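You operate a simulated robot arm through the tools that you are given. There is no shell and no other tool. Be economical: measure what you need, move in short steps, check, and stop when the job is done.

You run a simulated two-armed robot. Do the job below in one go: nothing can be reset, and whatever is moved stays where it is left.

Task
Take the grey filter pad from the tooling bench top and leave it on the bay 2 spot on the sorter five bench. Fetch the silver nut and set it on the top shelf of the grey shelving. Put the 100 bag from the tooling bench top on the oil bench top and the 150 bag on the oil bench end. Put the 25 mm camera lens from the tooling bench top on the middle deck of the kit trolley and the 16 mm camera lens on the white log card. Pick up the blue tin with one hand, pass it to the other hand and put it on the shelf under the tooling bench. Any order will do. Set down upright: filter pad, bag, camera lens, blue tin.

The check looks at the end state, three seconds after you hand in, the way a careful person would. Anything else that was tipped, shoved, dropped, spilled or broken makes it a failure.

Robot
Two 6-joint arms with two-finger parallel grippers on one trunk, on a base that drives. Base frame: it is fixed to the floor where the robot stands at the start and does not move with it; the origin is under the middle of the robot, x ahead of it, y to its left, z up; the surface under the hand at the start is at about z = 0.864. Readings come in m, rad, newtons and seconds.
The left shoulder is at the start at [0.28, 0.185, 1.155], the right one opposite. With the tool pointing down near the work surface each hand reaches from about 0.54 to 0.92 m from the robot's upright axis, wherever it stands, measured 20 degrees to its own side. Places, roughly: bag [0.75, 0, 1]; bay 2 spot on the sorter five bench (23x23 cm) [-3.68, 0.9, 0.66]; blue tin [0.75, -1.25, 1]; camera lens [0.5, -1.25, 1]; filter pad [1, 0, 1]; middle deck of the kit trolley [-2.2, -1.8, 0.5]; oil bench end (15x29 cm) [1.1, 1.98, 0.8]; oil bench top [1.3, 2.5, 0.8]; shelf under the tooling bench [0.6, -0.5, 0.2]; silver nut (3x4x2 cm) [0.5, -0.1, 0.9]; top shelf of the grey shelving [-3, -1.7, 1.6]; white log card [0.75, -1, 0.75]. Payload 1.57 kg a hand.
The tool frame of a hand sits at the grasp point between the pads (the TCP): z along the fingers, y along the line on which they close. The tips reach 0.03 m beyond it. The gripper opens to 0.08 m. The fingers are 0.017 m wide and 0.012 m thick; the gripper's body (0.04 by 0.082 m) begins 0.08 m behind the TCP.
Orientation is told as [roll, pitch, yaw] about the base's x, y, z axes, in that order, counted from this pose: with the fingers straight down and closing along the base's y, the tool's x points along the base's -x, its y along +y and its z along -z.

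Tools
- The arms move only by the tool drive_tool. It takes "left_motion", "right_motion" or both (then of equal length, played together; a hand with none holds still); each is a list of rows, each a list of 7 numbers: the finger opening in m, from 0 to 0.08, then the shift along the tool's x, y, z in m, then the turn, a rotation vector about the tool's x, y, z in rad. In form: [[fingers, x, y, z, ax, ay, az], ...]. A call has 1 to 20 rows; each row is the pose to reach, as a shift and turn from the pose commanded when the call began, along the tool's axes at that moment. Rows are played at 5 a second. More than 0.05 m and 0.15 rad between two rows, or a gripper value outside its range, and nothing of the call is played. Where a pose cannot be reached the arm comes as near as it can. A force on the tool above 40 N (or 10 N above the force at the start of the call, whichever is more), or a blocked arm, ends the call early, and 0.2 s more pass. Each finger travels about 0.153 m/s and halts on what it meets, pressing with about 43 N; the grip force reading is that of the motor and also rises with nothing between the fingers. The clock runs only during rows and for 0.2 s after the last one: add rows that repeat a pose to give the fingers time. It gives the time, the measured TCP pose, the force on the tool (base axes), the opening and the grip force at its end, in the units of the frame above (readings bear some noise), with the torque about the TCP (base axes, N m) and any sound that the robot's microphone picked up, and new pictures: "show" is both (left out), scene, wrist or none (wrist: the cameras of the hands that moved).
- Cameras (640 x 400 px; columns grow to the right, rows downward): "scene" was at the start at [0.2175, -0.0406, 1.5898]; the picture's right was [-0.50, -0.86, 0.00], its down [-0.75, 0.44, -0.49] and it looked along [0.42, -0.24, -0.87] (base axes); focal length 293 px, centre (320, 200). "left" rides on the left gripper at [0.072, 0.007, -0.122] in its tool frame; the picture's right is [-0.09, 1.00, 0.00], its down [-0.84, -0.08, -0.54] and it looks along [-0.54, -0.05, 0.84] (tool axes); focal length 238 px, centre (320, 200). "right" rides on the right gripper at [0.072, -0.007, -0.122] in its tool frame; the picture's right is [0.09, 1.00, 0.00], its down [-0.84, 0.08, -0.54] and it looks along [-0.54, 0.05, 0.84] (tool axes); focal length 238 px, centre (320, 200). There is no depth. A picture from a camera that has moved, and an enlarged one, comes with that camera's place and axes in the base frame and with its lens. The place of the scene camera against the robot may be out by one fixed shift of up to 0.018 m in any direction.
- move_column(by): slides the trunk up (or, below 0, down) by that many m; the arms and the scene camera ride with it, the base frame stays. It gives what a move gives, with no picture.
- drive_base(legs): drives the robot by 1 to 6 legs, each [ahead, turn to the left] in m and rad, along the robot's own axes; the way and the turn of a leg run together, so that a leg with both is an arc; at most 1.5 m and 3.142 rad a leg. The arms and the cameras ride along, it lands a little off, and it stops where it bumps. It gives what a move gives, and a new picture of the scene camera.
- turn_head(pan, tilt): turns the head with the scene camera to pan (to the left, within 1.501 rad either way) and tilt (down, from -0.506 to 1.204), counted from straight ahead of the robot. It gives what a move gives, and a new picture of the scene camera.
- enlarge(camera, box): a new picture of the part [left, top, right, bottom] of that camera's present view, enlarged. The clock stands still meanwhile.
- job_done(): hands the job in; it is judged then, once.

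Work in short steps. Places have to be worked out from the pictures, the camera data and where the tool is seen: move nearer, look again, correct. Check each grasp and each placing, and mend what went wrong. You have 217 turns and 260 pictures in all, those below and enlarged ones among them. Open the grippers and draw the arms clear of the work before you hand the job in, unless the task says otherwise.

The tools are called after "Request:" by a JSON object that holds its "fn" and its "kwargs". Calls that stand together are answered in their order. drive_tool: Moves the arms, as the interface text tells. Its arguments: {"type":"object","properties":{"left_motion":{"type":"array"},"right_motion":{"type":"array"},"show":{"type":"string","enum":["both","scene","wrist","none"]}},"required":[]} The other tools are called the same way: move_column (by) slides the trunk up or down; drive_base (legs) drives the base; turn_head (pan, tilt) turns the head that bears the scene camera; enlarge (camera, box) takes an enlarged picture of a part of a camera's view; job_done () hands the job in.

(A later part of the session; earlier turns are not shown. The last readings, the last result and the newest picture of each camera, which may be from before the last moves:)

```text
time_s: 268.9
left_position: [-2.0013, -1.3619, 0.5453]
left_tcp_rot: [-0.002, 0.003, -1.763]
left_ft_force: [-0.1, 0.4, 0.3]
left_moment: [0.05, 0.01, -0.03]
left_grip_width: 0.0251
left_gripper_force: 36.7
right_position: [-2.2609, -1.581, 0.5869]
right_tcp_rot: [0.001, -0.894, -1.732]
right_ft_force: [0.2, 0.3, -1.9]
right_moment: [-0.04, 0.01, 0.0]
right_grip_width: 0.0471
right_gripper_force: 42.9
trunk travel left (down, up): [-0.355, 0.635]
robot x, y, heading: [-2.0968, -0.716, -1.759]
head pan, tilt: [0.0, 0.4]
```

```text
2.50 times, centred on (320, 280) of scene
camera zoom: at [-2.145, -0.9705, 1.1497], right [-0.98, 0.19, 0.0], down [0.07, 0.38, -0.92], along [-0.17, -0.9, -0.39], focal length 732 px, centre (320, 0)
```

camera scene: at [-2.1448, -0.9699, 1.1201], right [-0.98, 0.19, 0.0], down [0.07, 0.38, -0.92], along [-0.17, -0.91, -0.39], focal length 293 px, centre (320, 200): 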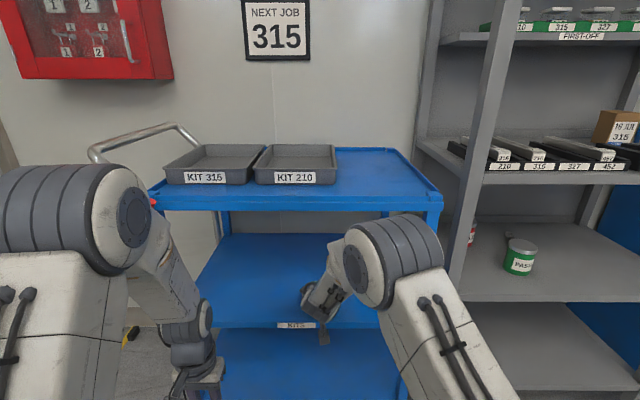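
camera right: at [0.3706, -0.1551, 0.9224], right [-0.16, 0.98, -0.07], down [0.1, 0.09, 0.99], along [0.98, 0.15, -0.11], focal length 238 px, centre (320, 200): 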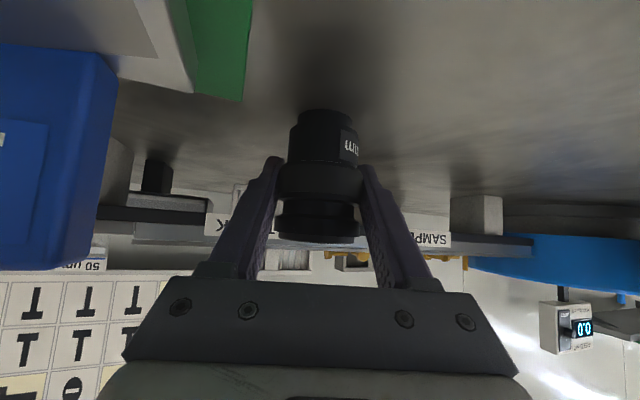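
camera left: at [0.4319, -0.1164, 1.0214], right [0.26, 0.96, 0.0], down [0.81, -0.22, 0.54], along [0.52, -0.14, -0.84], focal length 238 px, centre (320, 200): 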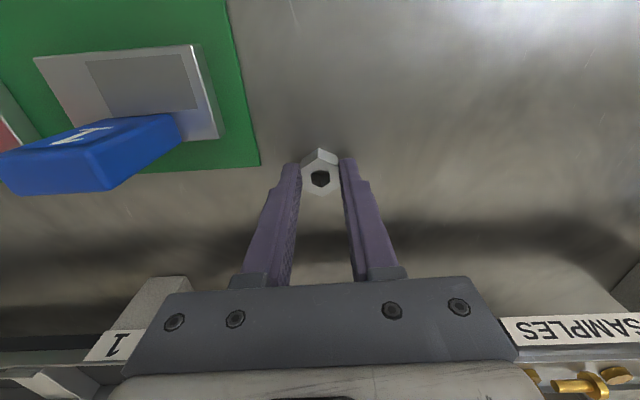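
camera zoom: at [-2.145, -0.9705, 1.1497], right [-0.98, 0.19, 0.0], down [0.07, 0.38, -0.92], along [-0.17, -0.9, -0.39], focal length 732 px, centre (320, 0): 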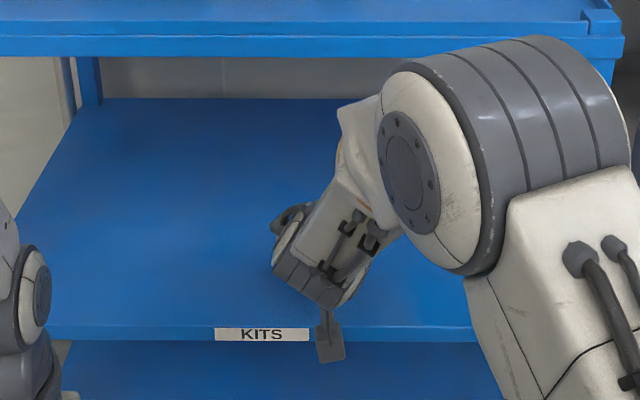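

The lens tilted a bit in the grip when it brushed the deck edge; pressing it down flat on the deck should square it. Drive 0.09 further in first.

Request:
{"fn": "drive_base", "kwargs": {"legs": [[0.09, 0]]}}

Request:
{"fn": "enlarge", "kwargs": {"camera": "right", "box": [160, 0, 480, 300]}}

```text
time_s: 270.0
left_position: [-2.0169, -1.452, 0.5452]
left_tcp_rot: [-0.002, 0.002, -1.76]
left_ft_force: [0.0, 0.3, -0.7]
left_moment: [0.01, 0.03, 0.0]
left_grip_width: 0.0251
left_gripper_force: 36.5
right_position: [-2.2766, -1.6705, 0.5872]
right_tcp_rot: [0.002, -0.893, -1.732]
right_ft_force: [-0.5, -0.4, -1.6]
right_moment: [-0.07, 0.04, -0.01]
right_grip_width: 0.0472
right_gripper_force: 42.9
trunk travel left (down, up): [-0.355, 0.635]
robot x, y, heading: [-2.1181, -0.7998, -1.761]
head pan, tilt: [0.0, 0.4]
camera scene: at [-2.1616, -1.0595, 1.1497], right [-0.98, 0.19, 0.0], down [0.07, 0.38, -0.92], along [-0.17, -0.9, -0.39], focal length 293 px, centre (320, 200)
```

scene: 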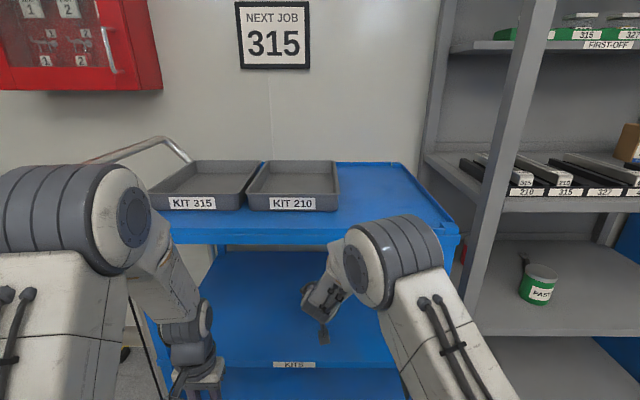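

```text
1.33 times, centred on (320, 150) of right
camera zoom: at [-2.2613, -1.533, 0.6065], right [0.99, -0.1, -0.07], down [0.06, -0.11, 0.99], along [-0.11, -0.99, -0.11], focal length 318 px, centre (320, 267)
```

zoom: 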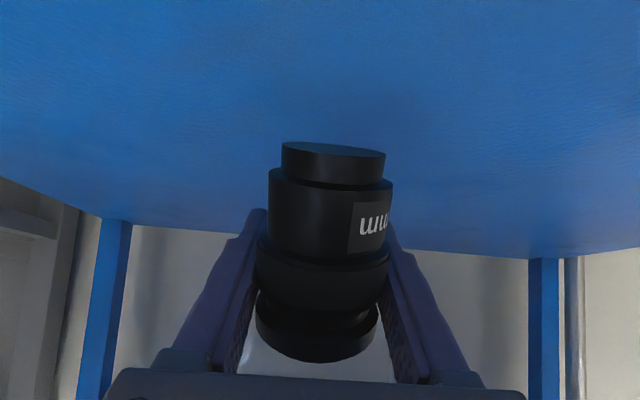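

Now lower in small steps and press flat.

Request:
{"fn": "drive_tool", "kwargs": {"right_motion": [[0.03, 0.0117, 0, 0.0094, 0, 0, 0], [0.03, 0.0171, 0, 0.0138, 0, 0, 0], [0.03, 0.0202, 0, 0.0163, 0, 0, 0], [0.03, 0.0226, 0, 0.0182, 0, 0, 0], [0.03, 0.0249, 0, 0.0201, 0, 0, 0], [0.03, 0.0265, 0, 0.0214, 0, 0, 0], [0.03, 0.028, 0, 0.0226, 0, 0, 0], [0.03, 0.0296, 0, 0.0239, 0, 0, 0]], "show": "wrist"}}

```text
time_s: 271.8
left_position: [-2.0168, -1.4503, 0.5461]
left_tcp_rot: [-0.001, -0.001, -1.76]
left_ft_force: [0.0, 0.6, -0.9]
left_moment: [0.01, -0.01, 0.01]
left_grip_width: 0.0249
left_gripper_force: 36.8
right_position: [-2.277, -1.6751, 0.5553]
right_tcp_rot: [0.004, -0.91, -1.736]
right_ft_force: [0.7, -3.1, 35.1]
right_moment: [0.82, -0.18, 0.02]
right_grip_width: 0.0474
right_gripper_force: 43.6
trunk travel left (down, up): [-0.355, 0.635]
robot x, y, heading: [-2.1171, -0.8022, -1.755]
head pan, tilt: [0.0, 0.4]
camera right: at [-2.2614, -1.536, 0.5735], right [0.99, -0.11, -0.07], down [0.06, -0.1, 0.99], along [-0.11, -0.99, -0.09], focal length 238 px, centre (320, 200)
```

right: 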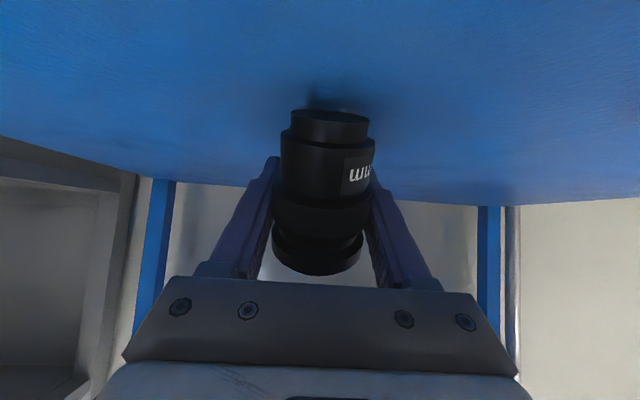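

The base isn't quite flat yet. Raise slightly, pitch the hand 0.15 further forward to straighten the lens, and lower again.

Request:
{"fn": "drive_tool", "kwargs": {"right_motion": [[0.03, -0.0078, 0, -0.0063, 0, 0, 0], [0.03, -0.0117, 0, -0.0094, 0, -0.1, 0], [0.03, -0.0117, 0, -0.0094, 0, -0.2, 0], [0.03, -0.0117, 0, -0.0094, 0, -0.2, 0]], "show": "none"}}

Request:
{"fn": "enlarge", "kwargs": {"camera": "right", "box": [160, 0, 480, 300]}}

```text
time_s: 272.8
left_position: [-2.0165, -1.4506, 0.5456]
left_tcp_rot: [0.0, 0.001, -1.761]
left_ft_force: [1.0, 0.2, -0.4]
left_moment: [-0.04, -0.01, 0.04]
left_grip_width: 0.0251
left_gripper_force: 37.4
right_position: [-2.277, -1.6714, 0.5631]
right_tcp_rot: [0.001, -1.095, -1.73]
right_ft_force: [0.3, -0.1, -1.8]
right_moment: [-0.06, 0.0, 0.0]
right_grip_width: 0.0471
right_gripper_force: 43.3
trunk travel left (down, up): [-0.355, 0.635]
robot x, y, heading: [-2.1171, -0.8046, -1.757]
head pan, tilt: [0.0, 0.4]
```

```text
1.33 times, centred on (320, 150) of right
camera zoom: at [-2.2611, -1.5314, 0.5545], right [0.99, -0.12, -0.08], down [0.09, 0.08, 0.99], along [-0.11, -0.99, 0.09], focal length 318 px, centre (320, 267)
```

zoom: 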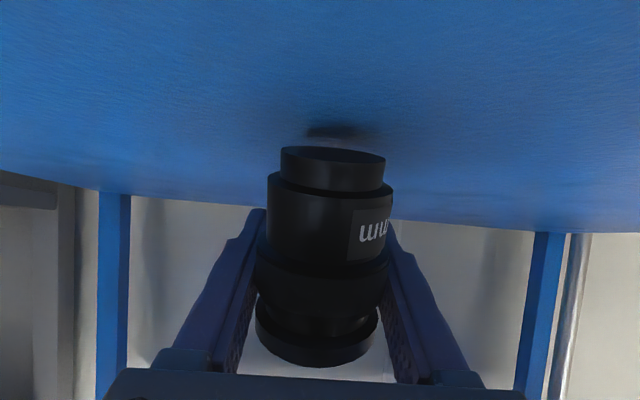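

The lens is still tilted ~20° (top away). I move back 3 cm, pitch 0.12 more, then lower to first light contact.

Request:
{"fn": "drive_tool", "kwargs": {"right_motion": [[0.03, 0.0137, 0, -0.0267, 0, 0, 0], [0.03, 0.0137, 0, -0.0267, 0, -0.12, 0], [0.03, 0.0164, 0, -0.0253, 0, -0.12, 0], [0.03, 0.0182, 0, -0.0244, 0, -0.12, 0]], "show": "wrist"}}

```text
time_s: 273.8
left_position: [-2.0181, -1.4507, 0.5457]
left_tcp_rot: [-0.003, 0.0, -1.76]
left_ft_force: [-0.8, 0.5, -0.6]
left_moment: [0.02, -0.03, 0.03]
left_grip_width: 0.025
left_gripper_force: 36.6
right_position: [-2.2721, -1.6421, 0.5641]
right_tcp_rot: [0.004, -1.222, -1.737]
right_ft_force: [-1.6, 4.0, 16.9]
right_moment: [0.44, 0.05, 0.04]
right_grip_width: 0.047
right_gripper_force: 42.7
trunk travel left (down, up): [-0.355, 0.635]
robot x, y, heading: [-2.1169, -0.8028, -1.761]
head pan, tilt: [0.0, 0.4]
camera right: at [-2.2568, -1.5053, 0.5362], right [0.99, -0.13, -0.09], down [0.11, 0.21, 0.97], along [-0.11, -0.97, 0.22], focal length 238 px, centre (320, 200)
```

right: 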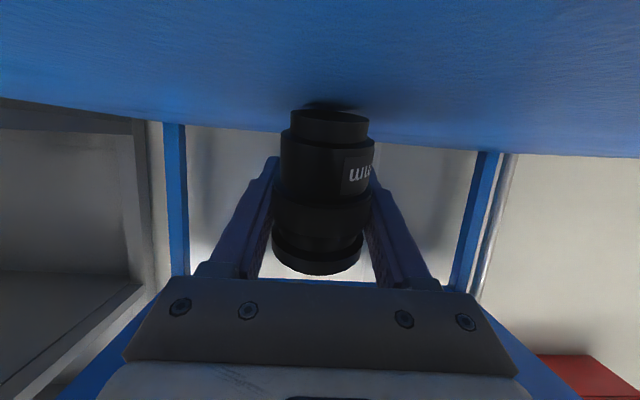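

Light contact (17 N), residual tilt ≈12–15°, well inside its stable range. Open slowly so it settles upright.

Request:
{"fn": "drive_tool", "kwargs": {"right_motion": [[0.047, -0.001, 0, -0.0005, 0, 0, 0], [0.05, -0.001, 0, -0.0005, 0, 0, 0], [0.054, -0.001, 0, -0.0005, 0, 0, 0], [0.058, -0.001, 0, -0.0005, 0, 0, 0], [0.058, -0.001, 0, -0.0005, 0, 0, 0], [0.058, -0.001, 0, -0.0005, 0, 0, 0]], "show": "wrist"}}

```text
time_s: 275.2
left_position: [-2.0178, -1.4513, 0.546]
left_tcp_rot: [-0.002, 0.003, -1.761]
left_ft_force: [-0.4, -0.1, 0.6]
left_moment: [-0.01, -0.03, -0.04]
left_grip_width: 0.0251
left_gripper_force: 36.6
right_position: [-2.2725, -1.6419, 0.5604]
right_tcp_rot: [0.001, -1.213, -1.73]
right_ft_force: [0.1, 0.3, -0.3]
right_moment: [0.0, 0.02, -0.01]
right_grip_width: 0.058
right_gripper_force: 0.0
trunk travel left (down, up): [-0.355, 0.635]
robot x, y, heading: [-2.1132, -0.8045, -1.759]
head pan, tilt: [0.0, 0.4]
camera right: at [-2.2569, -1.5041, 0.5349], right [0.99, -0.13, -0.09], down [0.11, 0.2, 0.97], along [-0.11, -0.97, 0.21], focal length 238 px, centre (320, 200)
```

right: 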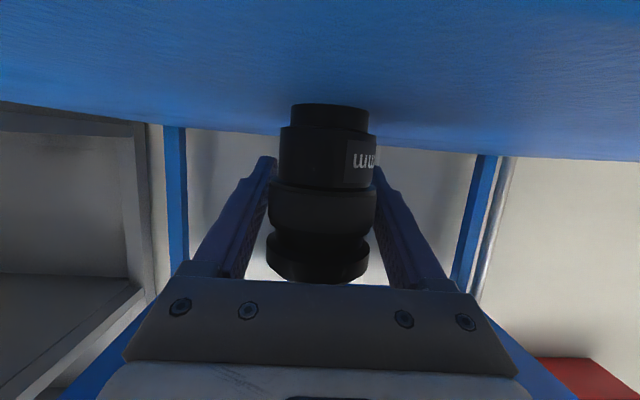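

The lens stands upright on the middle deck. Open fully and withdraw.

Request:
{"fn": "drive_tool", "kwargs": {"right_motion": [[0.07, 0, 0, 0, 0, 0, 0], [0.08, 0, 0, -0.005, 0, 0, 0], [0.08, 0, 0, -0.03, 0, 0, 0], [0.08, 0, 0, -0.06, 0, 0, 0], [0.08, 0, 0, -0.09, 0, 0, 0]], "show": "none"}}

Request:
{"fn": "drive_base", "kwargs": {"legs": [[-0.35, 0]]}}

Request:
{"fn": "enlarge", "kwargs": {"camera": "scene", "box": [180, 160, 460, 400]}}

```text
time_s: 276.4
left_position: [-2.0166, -1.4506, 0.5443]
left_tcp_rot: [-0.003, 0.001, -1.761]
left_ft_force: [0.2, -0.9, -1.0]
left_moment: [0.03, -0.01, 0.0]
left_grip_width: 0.0252
left_gripper_force: 36.5
right_position: [-2.2497, -1.5723, 0.6071]
right_tcp_rot: [-0.038, -1.207, -1.701]
right_ft_force: [0.8, -0.4, -0.6]
right_moment: [-0.03, 0.01, -0.02]
right_grip_width: 0.08
right_gripper_force: 0.1
right hand out of reach, approached as far as the arm can: row 3, 4, 5
trunk travel left (down, up): [-0.355, 0.635]
robot x, y, heading: [-2.1183, -0.802, -1.762]
head pan, tilt: [0.0, 0.4]
```

```text
time_s: 278.7
left_position: [-1.9556, -1.1069, 0.5461]
left_tcp_rot: [-0.002, 0.003, -1.769]
left_ft_force: [-0.3, 0.2, 0.0]
left_moment: [0.01, -0.03, -0.05]
left_grip_width: 0.025
left_gripper_force: 36.5
right_position: [-2.1907, -1.2258, 0.6063]
right_tcp_rot: [-0.039, -1.207, -1.71]
right_ft_force: [0.6, 0.5, -1.5]
right_moment: [0.01, 0.0, 0.01]
right_grip_width: 0.08
right_gripper_force: 0.1
trunk travel left (down, up): [-0.355, 0.635]
robot x, y, heading: [-2.048, -0.4579, -1.771]
head pan, tilt: [0.0, 0.4]
camera scene: at [-2.0965, -0.713, 1.1498], right [-0.98, 0.2, 0.0], down [0.08, 0.38, -0.92], along [-0.18, -0.9, -0.39], focal length 293 px, centre (320, 200)
```

scene: 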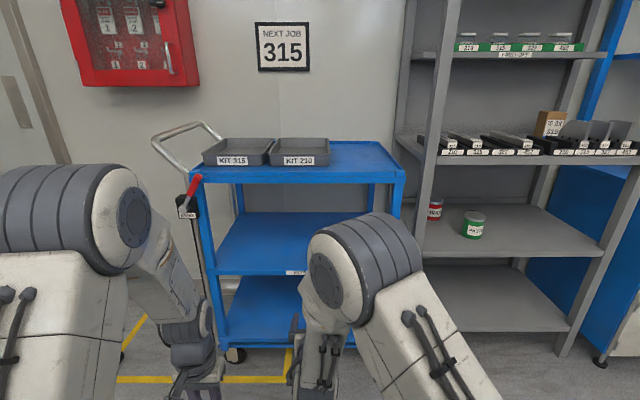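

```text
1.67 times, centred on (320, 280) of scene
camera zoom: at [-2.0965, -0.713, 1.1498], right [-0.98, 0.2, 0.0], down [0.08, 0.38, -0.92], along [-0.18, -0.9, -0.39], focal length 488 px, centre (320, 67)
```

zoom: 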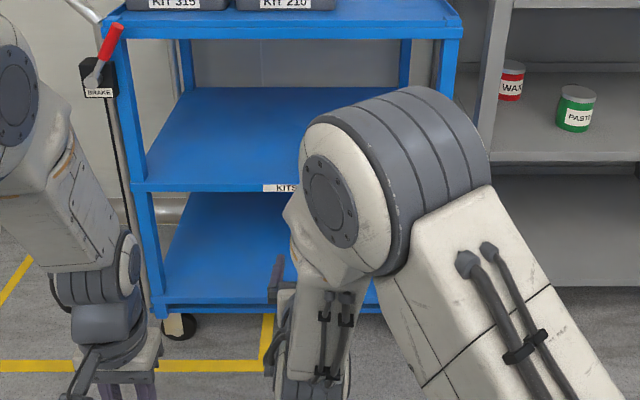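

The arm hides the lens; check with the right wrist camera.

Request:
{"fn": "enlarge", "kwargs": {"camera": "right", "box": [160, 0, 480, 300]}}

```text
1.33 times, centred on (320, 150) of right
camera zoom: at [-2.1717, -1.0874, 0.5819], right [0.98, -0.14, -0.1], down [0.13, 0.19, 0.97], along [-0.12, -0.97, 0.21], focal length 318 px, centre (320, 267)
```

zoom: 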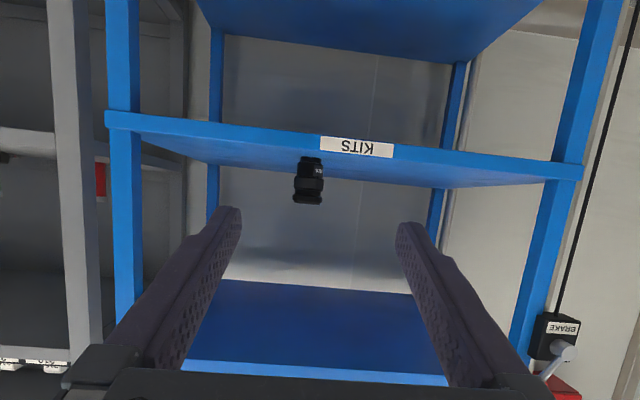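

The lens stands upright on the middle deck. Now right hand back to pointing down, raise the trunk fully and go to the shelving.

Request:
{"fn": "drive_tool", "kwargs": {"right_motion": [[0.06, 0, 0, 0, 0, 0.15, 0], [0.04, 0, 0, 0, 0, 0.3, 0], [0.04, 0, 0, 0, 0, 0.45, 0], [0.04, 0, 0, 0, 0, 0.6, 0], [0.04, 0, 0, 0, 0, 0.75, 0], [0.04, 0, 0, 0, 0, 0.9, 0], [0.04, 0, 0, 0, 0, 1.05, 0], [0.04, 0, 0, 0, 0, 1.2, 0]], "show": "none"}}

Request:
{"fn": "move_column", "kwargs": {"by": 0.4}}

Request:
{"fn": "move_column", "kwargs": {"by": 0.23}}

Request:
{"fn": "turn_head", "kwargs": {"pan": -0.75, "tilt": 0.15}}

```text
time_s: 280.5
left_position: [-1.9558, -1.1057, 0.5457]
left_tcp_rot: [-0.003, 0.002, -1.769]
left_ft_force: [-0.5, -0.6, -0.8]
left_moment: [0.02, -0.01, 0.01]
left_grip_width: 0.0251
left_gripper_force: 36.2
right_position: [-2.1882, -1.2248, 0.6073]
right_tcp_rot: [-0.013, -0.007, -1.745]
right_ft_force: [-0.4, 0.0, -0.2]
right_moment: [0.03, 0.05, 0.0]
right_grip_width: 0.0402
right_gripper_force: 0.0
trunk travel left (down, up): [-0.355, 0.635]
robot x, y, heading: [-2.0471, -0.457, -1.761]
head pan, tilt: [0.0, 0.4]
```

```text
time_s: 284.3
left_position: [-1.9558, -1.1058, 0.9465]
left_tcp_rot: [-0.001, 0.0, -1.769]
left_ft_force: [0.5, 0.1, -1.0]
left_moment: [0.0, 0.02, -0.02]
left_grip_width: 0.0253
left_gripper_force: 36.7
right_position: [-2.1889, -1.2247, 1.0067]
right_tcp_rot: [-0.016, -0.009, -1.746]
right_ft_force: [0.0, -0.3, -0.4]
right_moment: [0.0, 0.02, 0.01]
right_grip_width: 0.0401
right_gripper_force: 0.0
trunk travel left (down, up): [-0.755, 0.235]
robot x, y, heading: [-2.0482, -0.4578, -1.772]
head pan, tilt: [0.0, 0.4]
```

```text
time_s: 286.7
left_position: [-1.9542, -1.1063, 1.1759]
left_tcp_rot: [-0.002, 0.003, -1.771]
left_ft_force: [-0.4, -0.2, -1.2]
left_moment: [-0.01, 0.02, 0.01]
left_grip_width: 0.0251
left_gripper_force: 36.4
right_position: [-2.1891, -1.2246, 1.2372]
right_tcp_rot: [-0.013, -0.009, -1.747]
right_ft_force: [0.2, 0.5, 0.0]
right_moment: [0.03, 0.01, 0.01]
right_grip_width: 0.0399
right_gripper_force: 0.2
trunk travel left (down, up): [-0.985, 0.005]
robot x, y, heading: [-2.0483, -0.4584, -1.767]
head pan, tilt: [0.0, 0.4]
```

```text
time_s: 287.8
left_position: [-1.9556, -1.1065, 1.1756]
left_tcp_rot: [-0.002, 0.001, -1.769]
left_ft_force: [-0.1, 0.3, -0.5]
left_moment: [0.01, -0.02, 0.02]
left_grip_width: 0.0251
left_gripper_force: 36.3
right_position: [-2.1888, -1.2249, 1.2363]
right_tcp_rot: [-0.014, -0.009, -1.744]
right_ft_force: [0.1, -0.3, -0.1]
right_moment: [0.02, 0.02, -0.05]
right_grip_width: 0.0398
right_gripper_force: 0.1
trunk travel left (down, up): [-0.985, 0.005]
robot x, y, heading: [-2.0514, -0.4539, -1.769]
head pan, tilt: [-0.75, 0.15]
camera scene: at [-2.1536, -0.6765, 1.803], right [-0.58, 0.81, 0.0], down [0.12, 0.09, -0.99], along [-0.8, -0.58, -0.15], focal length 293 px, centre (320, 200)
```

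scene: 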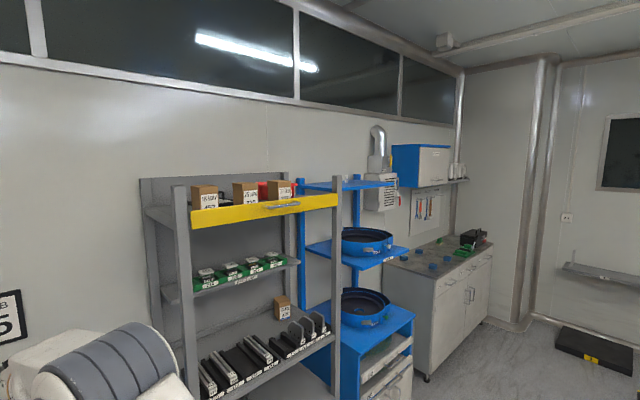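

Request:
{"fn": "enlarge", "kwargs": {"camera": "scene", "box": [120, 150, 380, 320]}}

```text
2.35 times, centred on (250, 235) of scene
camera zoom: at [-2.1536, -0.6765, 1.803], right [-0.58, 0.81, 0.0], down [0.12, 0.09, -0.99], along [-0.8, -0.58, -0.15], focal length 689 px, centre (485, 118)
```

zoom: 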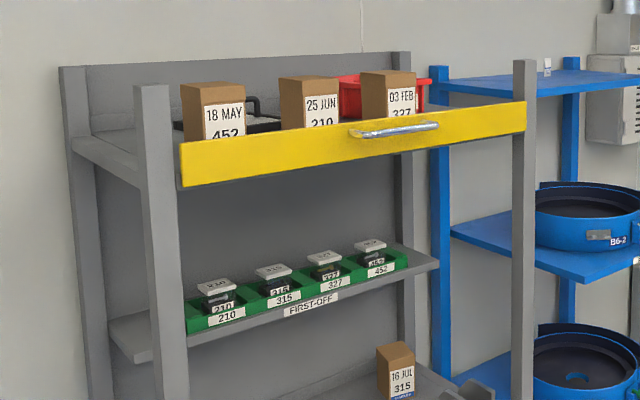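

The top shelf has a yellow front lip (top ≈1.605); there is a ~12 cm gap between the "18 MAY" and "25 JUN" boxes at x≈-2.88. I drive in front of it.

Request:
{"fn": "turn_head", "kwargs": {"pan": 0.0, "tilt": 0.2}}

Request:
{"fn": "drive_base", "kwargs": {"legs": [[0, -1.2], [0.853, 0], [0, 1.27]]}}

Request:
{"fn": "enlarge", "kwargs": {"camera": "scene", "box": [160, 120, 480, 320]}}

```text
time_s: 288.9
left_position: [-1.9563, -1.1055, 1.1754]
left_tcp_rot: [-0.002, 0.001, -1.77]
left_ft_force: [-0.6, 0.2, -1.2]
left_moment: [0.02, -0.01, 0.0]
left_grip_width: 0.0251
left_gripper_force: 37.0
right_position: [-2.1887, -1.2249, 1.2366]
right_tcp_rot: [-0.014, -0.009, -1.744]
right_ft_force: [-1.0, 0.2, 1.0]
right_moment: [0.02, -0.03, -0.01]
right_grip_width: 0.04
right_gripper_force: 0.1
trunk travel left (down, up): [-0.985, 0.005]
robot x, y, heading: [-2.0506, -0.4612, -1.769]
head pan, tilt: [0.0, 0.201]
camera scene: at [-2.0966, -0.7137, 1.7983], right [-0.98, 0.2, 0.0], down [0.04, 0.2, -0.98], along [-0.19, -0.96, -0.2], focal length 293 px, centre (320, 200)
```

scene: 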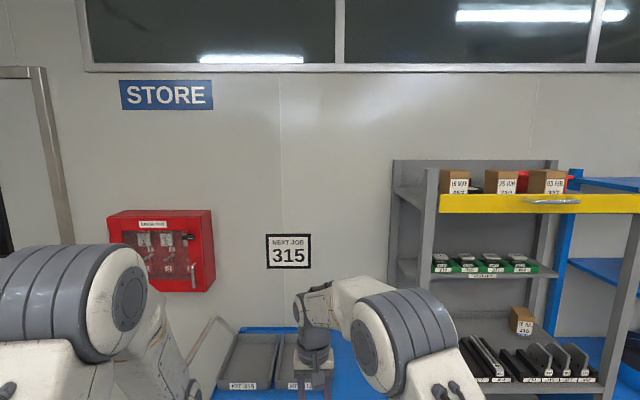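

```text
time_s: 299.7
left_position: [-2.7508, -1.2324, 1.1758]
left_tcp_rot: [-0.002, 0.002, -1.695]
left_ft_force: [0.5, -0.2, 0.2]
left_moment: [-0.02, 0.0, 0.02]
left_grip_width: 0.0253
left_gripper_force: 36.9
right_position: [-2.9758, -1.3681, 1.2369]
right_tcp_rot: [-0.014, -0.007, -1.672]
right_ft_force: [-0.1, -0.4, -0.2]
right_moment: [0.01, 0.01, -0.03]
right_grip_width: 0.0401
right_gripper_force: 0.1
trunk travel left (down, up): [-0.985, 0.005]
robot x, y, heading: [-2.8933, -0.5942, -1.692]
head pan, tilt: [0.0, 0.201]
camera scene: at [-2.9214, -0.8519, 1.7983], right [-0.99, 0.12, 0.0], down [0.02, 0.2, -0.98], along [-0.12, -0.97, -0.2], focal length 293 px, centre (320, 200)
```

scene: 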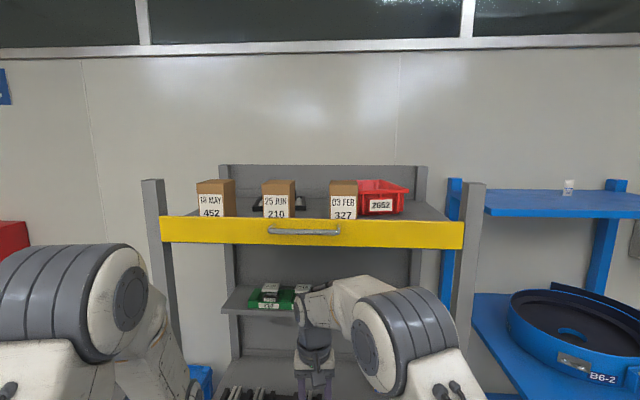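

```text
2.00 times, centred on (320, 220) of scene
camera zoom: at [-2.9214, -0.8519, 1.7983], right [-0.99, 0.12, 0.0], down [0.02, 0.2, -0.98], along [-0.12, -0.97, -0.2], focal length 586 px, centre (320, 160)
```

zoom: 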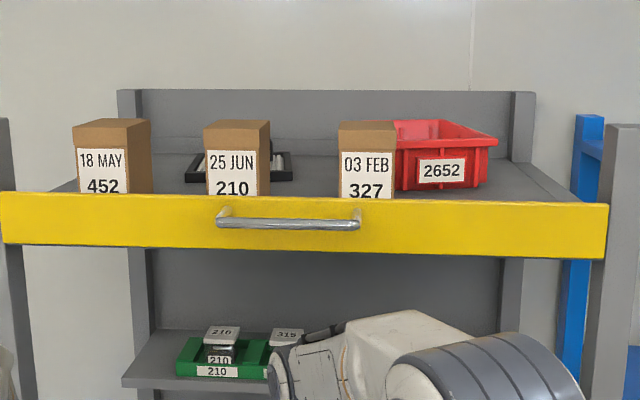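

Clear view. I'll use the gap between "25 JUN" and "03 FEB". First pitch the left hand forward while raising it.

Request:
{"fn": "drive_tool", "kwargs": {"left_motion": [[0.01, -0.02, 0, -0.03, 0, 0, 0], [0.01, -0.04, 0, -0.06, 0, -0.14, 0], [0.01, -0.06, 0, -0.09, 0, -0.28, 0], [0.01, -0.08, 0, -0.12, 0, -0.42, 0], [0.01, -0.1, 0, -0.15, 0, -0.56, 0], [0.01, -0.1, 0, -0.18, 0, -0.7, 0], [0.01, -0.1, 0, -0.21, 0, -0.85, 0]], "show": "none"}}

Request:
{"fn": "drive_tool", "kwargs": {"left_motion": [[0.01, -0.03, -0.02, -0.0264, 0, 0, 0], [0.01, -0.06, -0.04, -0.0528, 0, 0, 0], [0.01, -0.09, -0.06, -0.0792, 0, 0, 0], [0.01, -0.12, -0.08, -0.1056, 0, 0, 0], [0.01, -0.15, -0.1, -0.132, 0, 0, 0], [0.01, -0.18, -0.12, -0.1584, 0, 0, 0], [0.01, -0.21, -0.14, -0.1848, 0, 0, 0]]}}

```text
time_s: 301.3
left_position: [-2.7663, -1.3312, 1.372]
left_tcp_rot: [-0.007, -0.777, -1.705]
left_ft_force: [0.2, 0.5, -0.8]
left_moment: [0.04, -0.03, 0.02]
left_grip_width: 0.0248
left_gripper_force: 37.1
left hand out of reach, approached as far as the arm can: row 7
right_position: [-2.9755, -1.3676, 1.2379]
right_tcp_rot: [-0.013, -0.009, -1.672]
right_ft_force: [0.0, 0.5, 0.2]
right_moment: [0.03, 0.0, 0.01]
right_grip_width: 0.0401
right_gripper_force: 0.1
trunk travel left (down, up): [-0.985, 0.005]
robot x, y, heading: [-2.891, -0.5901, -1.693]
head pan, tilt: [0.0, 0.201]
```

```text
time_s: 302.9
left_position: [-2.905, -1.3327, 1.6531]
left_tcp_rot: [-0.016, -0.774, -1.693]
left_ft_force: [0.5, 0.1, -0.8]
left_moment: [0.02, -0.01, 0.0]
left_grip_width: 0.0249
left_gripper_force: 37.1
left hand out of reach, approached as far as the arm can: row 1
right_position: [-2.9749, -1.3681, 1.2371]
right_tcp_rot: [-0.015, -0.009, -1.673]
right_ft_force: [-0.2, -0.2, -1.3]
right_moment: [0.01, 0.01, -0.04]
right_grip_width: 0.04
right_gripper_force: 0.0
trunk travel left (down, up): [-0.985, 0.005]
robot x, y, heading: [-2.8905, -0.5908, -1.692]
head pan, tilt: [0.0, 0.201]
camera scene: at [-2.9216, -0.8519, 1.7983], right [-0.99, 0.12, 0.0], down [0.02, 0.2, -0.98], along [-0.12, -0.97, -0.2], focal length 293 px, centre (320, 200)
camera left: at [-2.8817, -1.1963, 1.6888], right [0.98, -0.2, 0.05], down [-0.09, -0.21, 0.97], along [-0.18, -0.96, -0.22], focal length 238 px, centre (320, 200)
```

scene: 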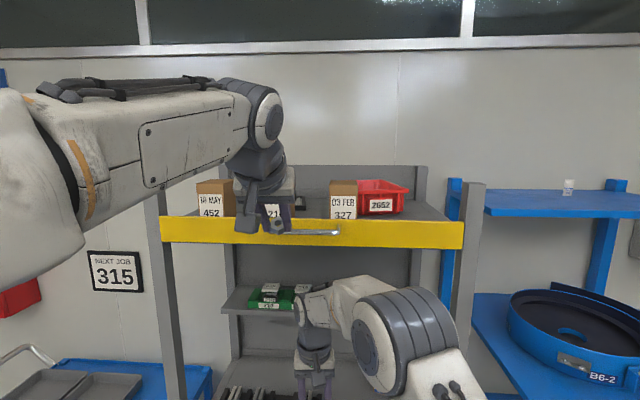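
left: 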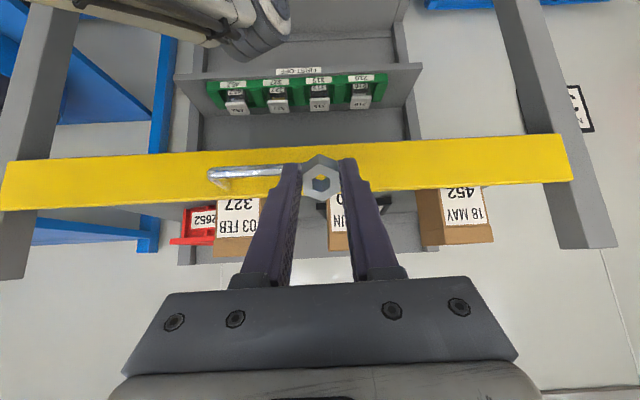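

Reachable. Shift sideways to the gap centre (x≈-3.0), raise 1 cm, and drive forward 0.2.

Request:
{"fn": "drive_tool", "kwargs": {"left_motion": [[0.01, -0.004, -0.03, -0.004, -0.016, 0, 0], [0.01, -0.009, -0.056, -0.009, -0.016, 0, 0]], "show": "none"}}

Request:
{"fn": "drive_base", "kwargs": {"legs": [[0.18, 0]]}}

Request:
{"fn": "enlarge", "kwargs": {"camera": "left", "box": [0, 0, 640, 400]}}

```text
time_s: 303.5
left_position: [-2.963, -1.3279, 1.6654]
left_tcp_rot: [-0.001, -0.777, -1.695]
left_ft_force: [-0.1, 0.0, -1.0]
left_moment: [0.01, 0.0, 0.01]
left_grip_width: 0.0251
left_gripper_force: 36.6
right_position: [-2.9753, -1.3687, 1.2364]
right_tcp_rot: [-0.014, -0.009, -1.673]
right_ft_force: [-0.3, 0.8, -0.4]
right_moment: [0.02, -0.04, 0.0]
right_grip_width: 0.0401
right_gripper_force: 0.1
trunk travel left (down, up): [-0.985, 0.005]
robot x, y, heading: [-2.8923, -0.5911, -1.693]
head pan, tilt: [0.0, 0.201]
```

```text
time_s: 305.0
left_position: [-2.9862, -1.493, 1.6697]
left_tcp_rot: [0.002, -0.788, -1.699]
left_ft_force: [-0.2, -0.5, -1.0]
left_moment: [-0.04, -0.02, 0.02]
left_grip_width: 0.0251
left_gripper_force: 36.6
right_position: [-2.9986, -1.5294, 1.2328]
right_tcp_rot: [-0.024, 0.011, -1.664]
right_ft_force: [-0.4, 0.3, 0.4]
right_moment: [0.05, -0.01, -0.02]
right_grip_width: 0.04
right_gripper_force: 0.1
trunk travel left (down, up): [-0.985, 0.005]
robot x, y, heading: [-2.913, -0.7735, -1.697]
head pan, tilt: [0.0, 0.201]
camera scene: at [-2.9466, -1.017, 1.7991], right [-0.99, 0.13, 0.0], down [0.03, 0.19, -0.98], along [-0.12, -0.97, -0.19], focal length 293 px, centre (320, 200)
```

scene: 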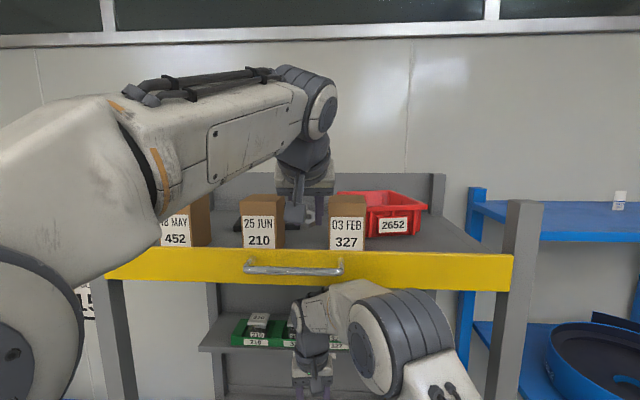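

```text
1.00 times, centred on (320, 200) of left (not enlarged: the box is as wide or as high as the picture)
camera zoom: at [-2.9644, -1.3563, 1.7047], right [0.98, -0.19, 0.07], down [-0.1, -0.2, 0.98], along [-0.17, -0.96, -0.21], focal length 238 px, centre (320, 200)
```

zoom: 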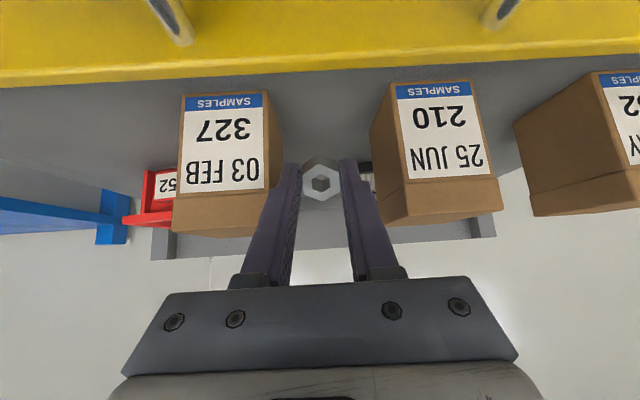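

The lip turns out nearer (y≈-1.49), so the right hand is close to the shelving. I back up a little and retract the right arm before continuing.

Request:
{"fn": "drive_base", "kwargs": {"legs": [[-0.15, 0]]}}

Request:
{"fn": "drive_tool", "kwargs": {"right_motion": [[0.04, 0.03, -0.03, 0.02, 0, 0, 0], [0.04, 0.06, -0.06, 0.04, 0, 0, 0], [0.04, 0.09, -0.09, 0.06, 0, 0, 0], [0.04, 0.12, -0.12, 0.08, 0, 0, 0], [0.04, 0.15, -0.15, 0.1, 0, 0, 0]], "show": "scene"}}

```text
time_s: 306.4
left_position: [-2.9666, -1.3588, 1.665]
left_tcp_rot: [0.001, -0.775, -1.698]
left_ft_force: [-0.3, -0.6, -0.4]
left_moment: [0.03, 0.02, -0.02]
left_grip_width: 0.0251
left_gripper_force: 36.2
right_position: [-2.9776, -1.3901, 1.2265]
right_tcp_rot: [-0.025, 0.021, -1.663]
right_ft_force: [0.0, -0.5, 0.3]
right_moment: [0.01, -0.01, 0.01]
right_grip_width: 0.0401
right_gripper_force: 0.0
trunk travel left (down, up): [-0.985, 0.005]
robot x, y, heading: [-2.8947, -0.6233, -1.697]
head pan, tilt: [0.0, 0.201]
camera scene: at [-2.9261, -0.8833, 1.7985], right [-0.99, 0.12, 0.0], down [0.02, 0.2, -0.98], along [-0.12, -0.97, -0.2], focal length 293 px, centre (320, 200)
```

scene: 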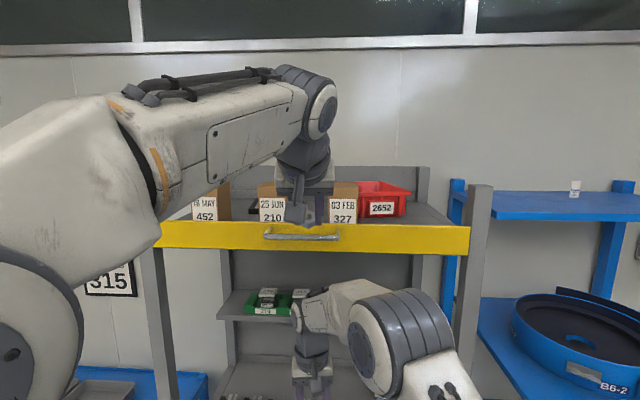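

```text
time_s: 307.6
left_position: [-2.9667, -1.3584, 1.6651]
left_tcp_rot: [-0.001, -0.777, -1.697]
left_ft_force: [0.4, 0.5, -1.1]
left_moment: [0.03, 0.0, 0.0]
left_grip_width: 0.0249
left_gripper_force: 36.4
right_position: [-3.1162, -1.2228, 1.1349]
right_tcp_rot: [-0.025, 0.02, -1.664]
right_ft_force: [-0.4, 0.2, 0.3]
right_moment: [0.0, -0.02, 0.02]
right_grip_width: 0.04
right_gripper_force: 0.0
trunk travel left (down, up): [-0.985, 0.005]
robot x, y, heading: [-2.8978, -0.6253, -1.697]
head pan, tilt: [0.0, 0.201]
camera scene: at [-2.9263, -0.8838, 1.7983], right [-0.99, 0.12, 0.0], down [0.03, 0.2, -0.98], along [-0.12, -0.97, -0.2], focal length 293 px, centre (320, 200)
```

scene: 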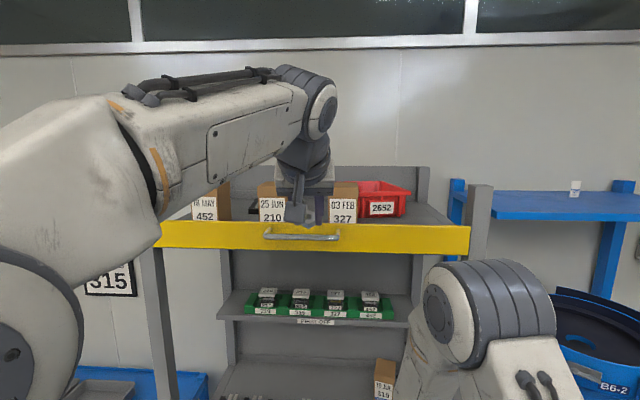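

The right elbow had been near the lip; items on the shelves are undisturbed. I lower and move the right arm out to the side, then approach again.

Request:
{"fn": "drive_tool", "kwargs": {"right_motion": [[0.04, 0, -0.025, 0.04, 0, 0, 0], [0.04, 0, -0.05, 0.08, 0, 0, 0], [0.04, 0, -0.075, 0.12, 0, 0, 0], [0.04, 0, -0.1, 0.16, 0, 0, 0], [0.04, 0, -0.125, 0.2, 0, 0, 0], [0.04, 0, -0.15, 0.24, 0, 0, 0]], "show": "none"}}

Request:
{"fn": "drive_base", "kwargs": {"legs": [[0.15, 0]]}}

Request:
{"fn": "enlarge", "kwargs": {"camera": "left", "box": [0, 0, 640, 400]}}

```text
time_s: 309.0
left_position: [-2.9661, -1.3584, 1.6641]
left_tcp_rot: [0.0, -0.776, -1.698]
left_ft_force: [0.7, 0.6, 0.0]
left_moment: [0.01, 0.02, 0.03]
left_grip_width: 0.025
left_gripper_force: 36.3
right_position: [-3.2687, -1.2036, 0.8973]
right_tcp_rot: [-0.024, 0.019, -1.667]
right_ft_force: [-1.0, -0.6, 0.2]
right_moment: [-0.03, 0.0, -0.02]
right_grip_width: 0.0399
right_gripper_force: 0.1
trunk travel left (down, up): [-0.985, 0.005]
robot x, y, heading: [-2.8963, -0.622, -1.694]
head pan, tilt: [0.0, 0.201]
```

```text
time_s: 310.4
left_position: [-2.9871, -1.5041, 1.6663]
left_tcp_rot: [-0.003, -0.778, -1.7]
left_ft_force: [-0.7, 0.7, -0.4]
left_moment: [0.01, -0.01, 0.01]
left_grip_width: 0.0251
left_gripper_force: 36.9
right_position: [-3.2893, -1.3486, 0.8972]
right_tcp_rot: [-0.023, 0.026, -1.67]
right_ft_force: [0.3, -0.4, -0.1]
right_moment: [0.0, 0.0, 0.01]
right_grip_width: 0.0402
right_gripper_force: 0.1
trunk travel left (down, up): [-0.985, 0.005]
robot x, y, heading: [-2.9129, -0.7742, -1.698]
head pan, tilt: [0.0, 0.201]
camera scene: at [-2.9457, -1.0305, 1.7984], right [-0.99, 0.13, 0.0], down [0.03, 0.2, -0.98], along [-0.13, -0.97, -0.2], focal length 293 px, centre (320, 200)
```

scene: 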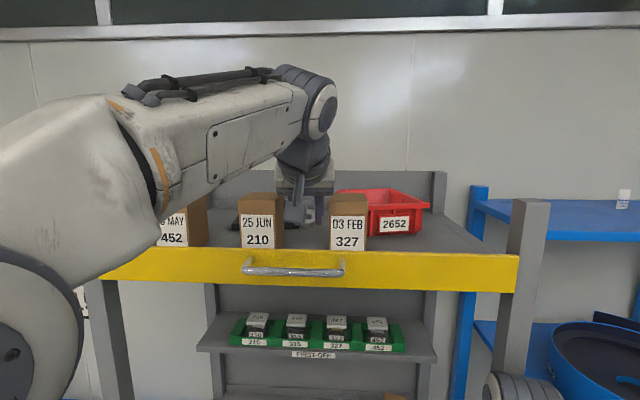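

```text
1.00 times, centred on (320, 200) of left (not enlarged: the box is as wide or as high as the picture)
camera zoom: at [-2.9648, -1.3688, 1.7011], right [0.98, -0.19, 0.06], down [-0.1, -0.2, 0.97], along [-0.18, -0.96, -0.22], focal length 238 px, centre (320, 200)
```

zoom: 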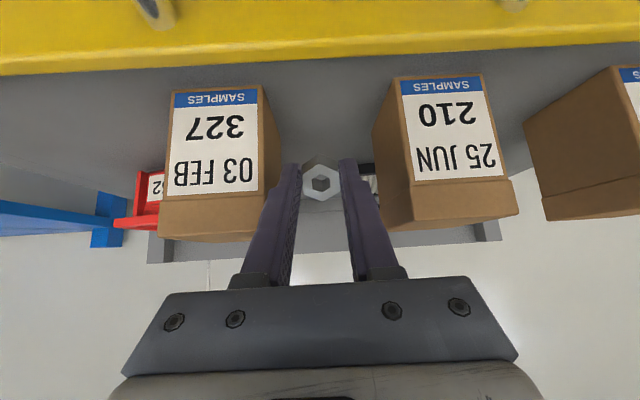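

Nut is centred over the gap, right behind the lip. Lower it in steps until it touches the shelf.

Request:
{"fn": "drive_tool", "kwargs": {"left_motion": [[0.01, -0.0086, 0.004, 0.0084, 0, 0, 0], [0.01, 0.0054, 0.004, 0.0227, 0, 0, 0], [0.01, 0.0159, 0.004, 0.0334, 0, 0, 0], [0.01, 0.0194, 0.004, 0.0369, 0, 0, 0], [0.01, 0.023, 0.004, 0.0405, 0, 0, 0], [0.01, 0.0265, 0.004, 0.0441, 0, 0, 0], [0.01, 0.03, 0.004, 0.0476, 0, 0, 0], [0.01, 0.0335, 0.004, 0.0512, 0, 0, 0], [0.01, 0.037, 0.004, 0.0548, 0, 0, 0]]}}

```text
time_s: 312.4
left_position: [-2.9845, -1.5165, 1.6073]
left_tcp_rot: [-0.006, -0.792, -1.699]
left_ft_force: [6.6, 2.4, 33.9]
left_moment: [-0.45, -0.38, -0.02]
left_grip_width: 0.0253
left_gripper_force: 36.5
right_position: [-3.2893, -1.3489, 0.8979]
right_tcp_rot: [-0.021, 0.024, -1.671]
right_ft_force: [0.2, -0.9, -0.5]
right_moment: [0.0, 0.01, -0.02]
right_grip_width: 0.04
right_gripper_force: 0.0
trunk travel left (down, up): [-0.985, 0.005]
robot x, y, heading: [-2.9156, -0.7766, -1.698]
head pan, tilt: [0.0, 0.201]
camera scene: at [-2.9457, -1.0302, 1.7993], right [-0.99, 0.13, 0.0], down [0.03, 0.2, -0.98], along [-0.13, -0.97, -0.2], focal length 293 px, centre (320, 200)
camera left: at [-2.9614, -1.3812, 1.641], right [0.98, -0.19, 0.06], down [-0.1, -0.19, 0.98], along [-0.18, -0.96, -0.21], focal length 238 px, centre (320, 200)
```

scene: 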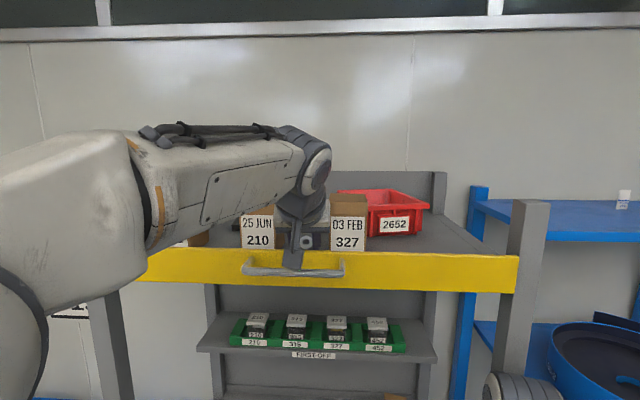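
left: 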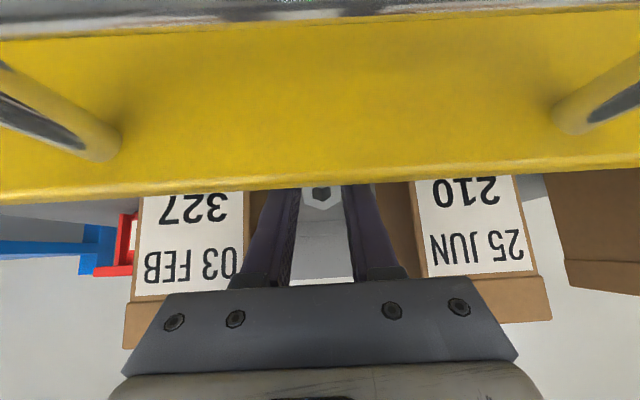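

The nut touches the shelf surface. Ease 1 mm and open moderately.

Request:
{"fn": "drive_tool", "kwargs": {"left_motion": [[0.02, -0.0007, 0, -0.0007, 0, 0, 0], [0.03, -0.0007, 0, -0.0007, 0, 0, 0], [0.04, -0.0007, 0, -0.0007, 0, 0, 0], [0.045, -0.0007, 0, -0.0007, 0, 0, 0], [0.045, -0.0007, 0, -0.0007, 0, 0, 0]], "show": "wrist"}}

```text
time_s: 313.6
left_position: [-2.9889, -1.5177, 1.6066]
left_tcp_rot: [-0.008, -0.792, -1.697]
left_ft_force: [-12.2, 11.4, 34.7]
left_moment: [-0.3, -0.23, -0.39]
left_grip_width: 0.0334
left_gripper_force: 0.1
right_position: [-3.2909, -1.348, 0.898]
right_tcp_rot: [-0.021, 0.023, -1.669]
right_ft_force: [0.3, 0.4, 0.5]
right_moment: [-0.02, 0.02, -0.01]
right_grip_width: 0.04
right_gripper_force: 0.0
trunk travel left (down, up): [-0.985, 0.005]
robot x, y, heading: [-2.9145, -0.7743, -1.698]
head pan, tilt: [0.0, 0.201]
camera left: at [-2.9645, -1.3807, 1.6411], right [0.98, -0.2, 0.06], down [-0.1, -0.19, 0.98], along [-0.18, -0.96, -0.21], focal length 238 px, centre (320, 200)
```

left: 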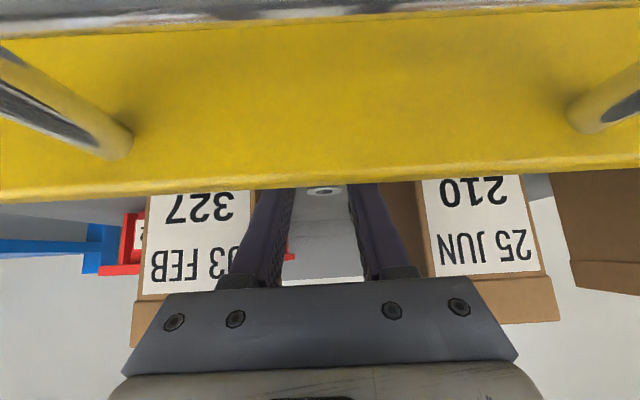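

The nut lies on the shelf; a finger presses on something, so I raise the hand straight up keeping the opening as is.

Request:
{"fn": "drive_tool", "kwargs": {"left_motion": [[0.034, -0.0042, 0, -0.0043, 0, 0, 0], [0.034, -0.0105, 0, -0.0107, 0, 0, 0], [0.034, -0.0245, 0, -0.025, 0, 0, 0], [0.034, -0.042, 0, -0.0428, 0, 0, 0]]}}

```text
time_s: 314.6
left_position: [-2.9856, -1.5171, 1.6597]
left_tcp_rot: [0.001, -0.776, -1.699]
left_ft_force: [-0.7, 0.1, 0.3]
left_moment: [-0.04, -0.01, -0.01]
left_grip_width: 0.0341
left_gripper_force: 0.0
right_position: [-3.2907, -1.3485, 0.8967]
right_tcp_rot: [-0.023, 0.024, -1.671]
right_ft_force: [0.0, 0.8, 0.2]
right_moment: [0.0, -0.01, 0.01]
right_grip_width: 0.0401
right_gripper_force: 0.0
trunk travel left (down, up): [-0.985, 0.005]
robot x, y, heading: [-2.9191, -0.7758, -1.702]
head pan, tilt: [0.0, 0.201]
camera scene: at [-2.9465, -1.0304, 1.7986], right [-0.99, 0.13, 0.0], down [0.03, 0.2, -0.98], along [-0.13, -0.97, -0.2], focal length 293 px, centre (320, 200)
camera left: at [-2.9626, -1.3811, 1.696], right [0.98, -0.19, 0.06], down [-0.1, -0.21, 0.97], along [-0.18, -0.96, -0.22], focal length 238 px, centre (320, 200)
```

scene: 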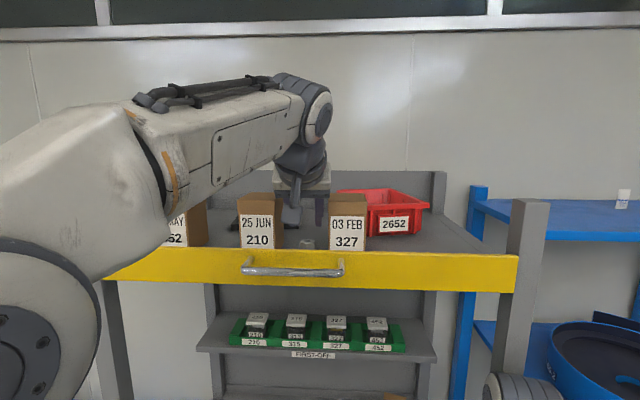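
left: 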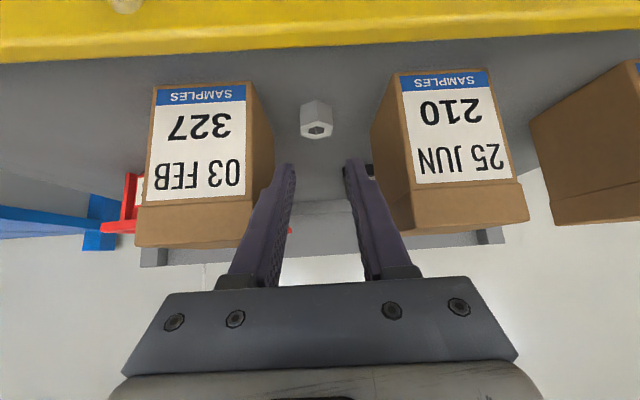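

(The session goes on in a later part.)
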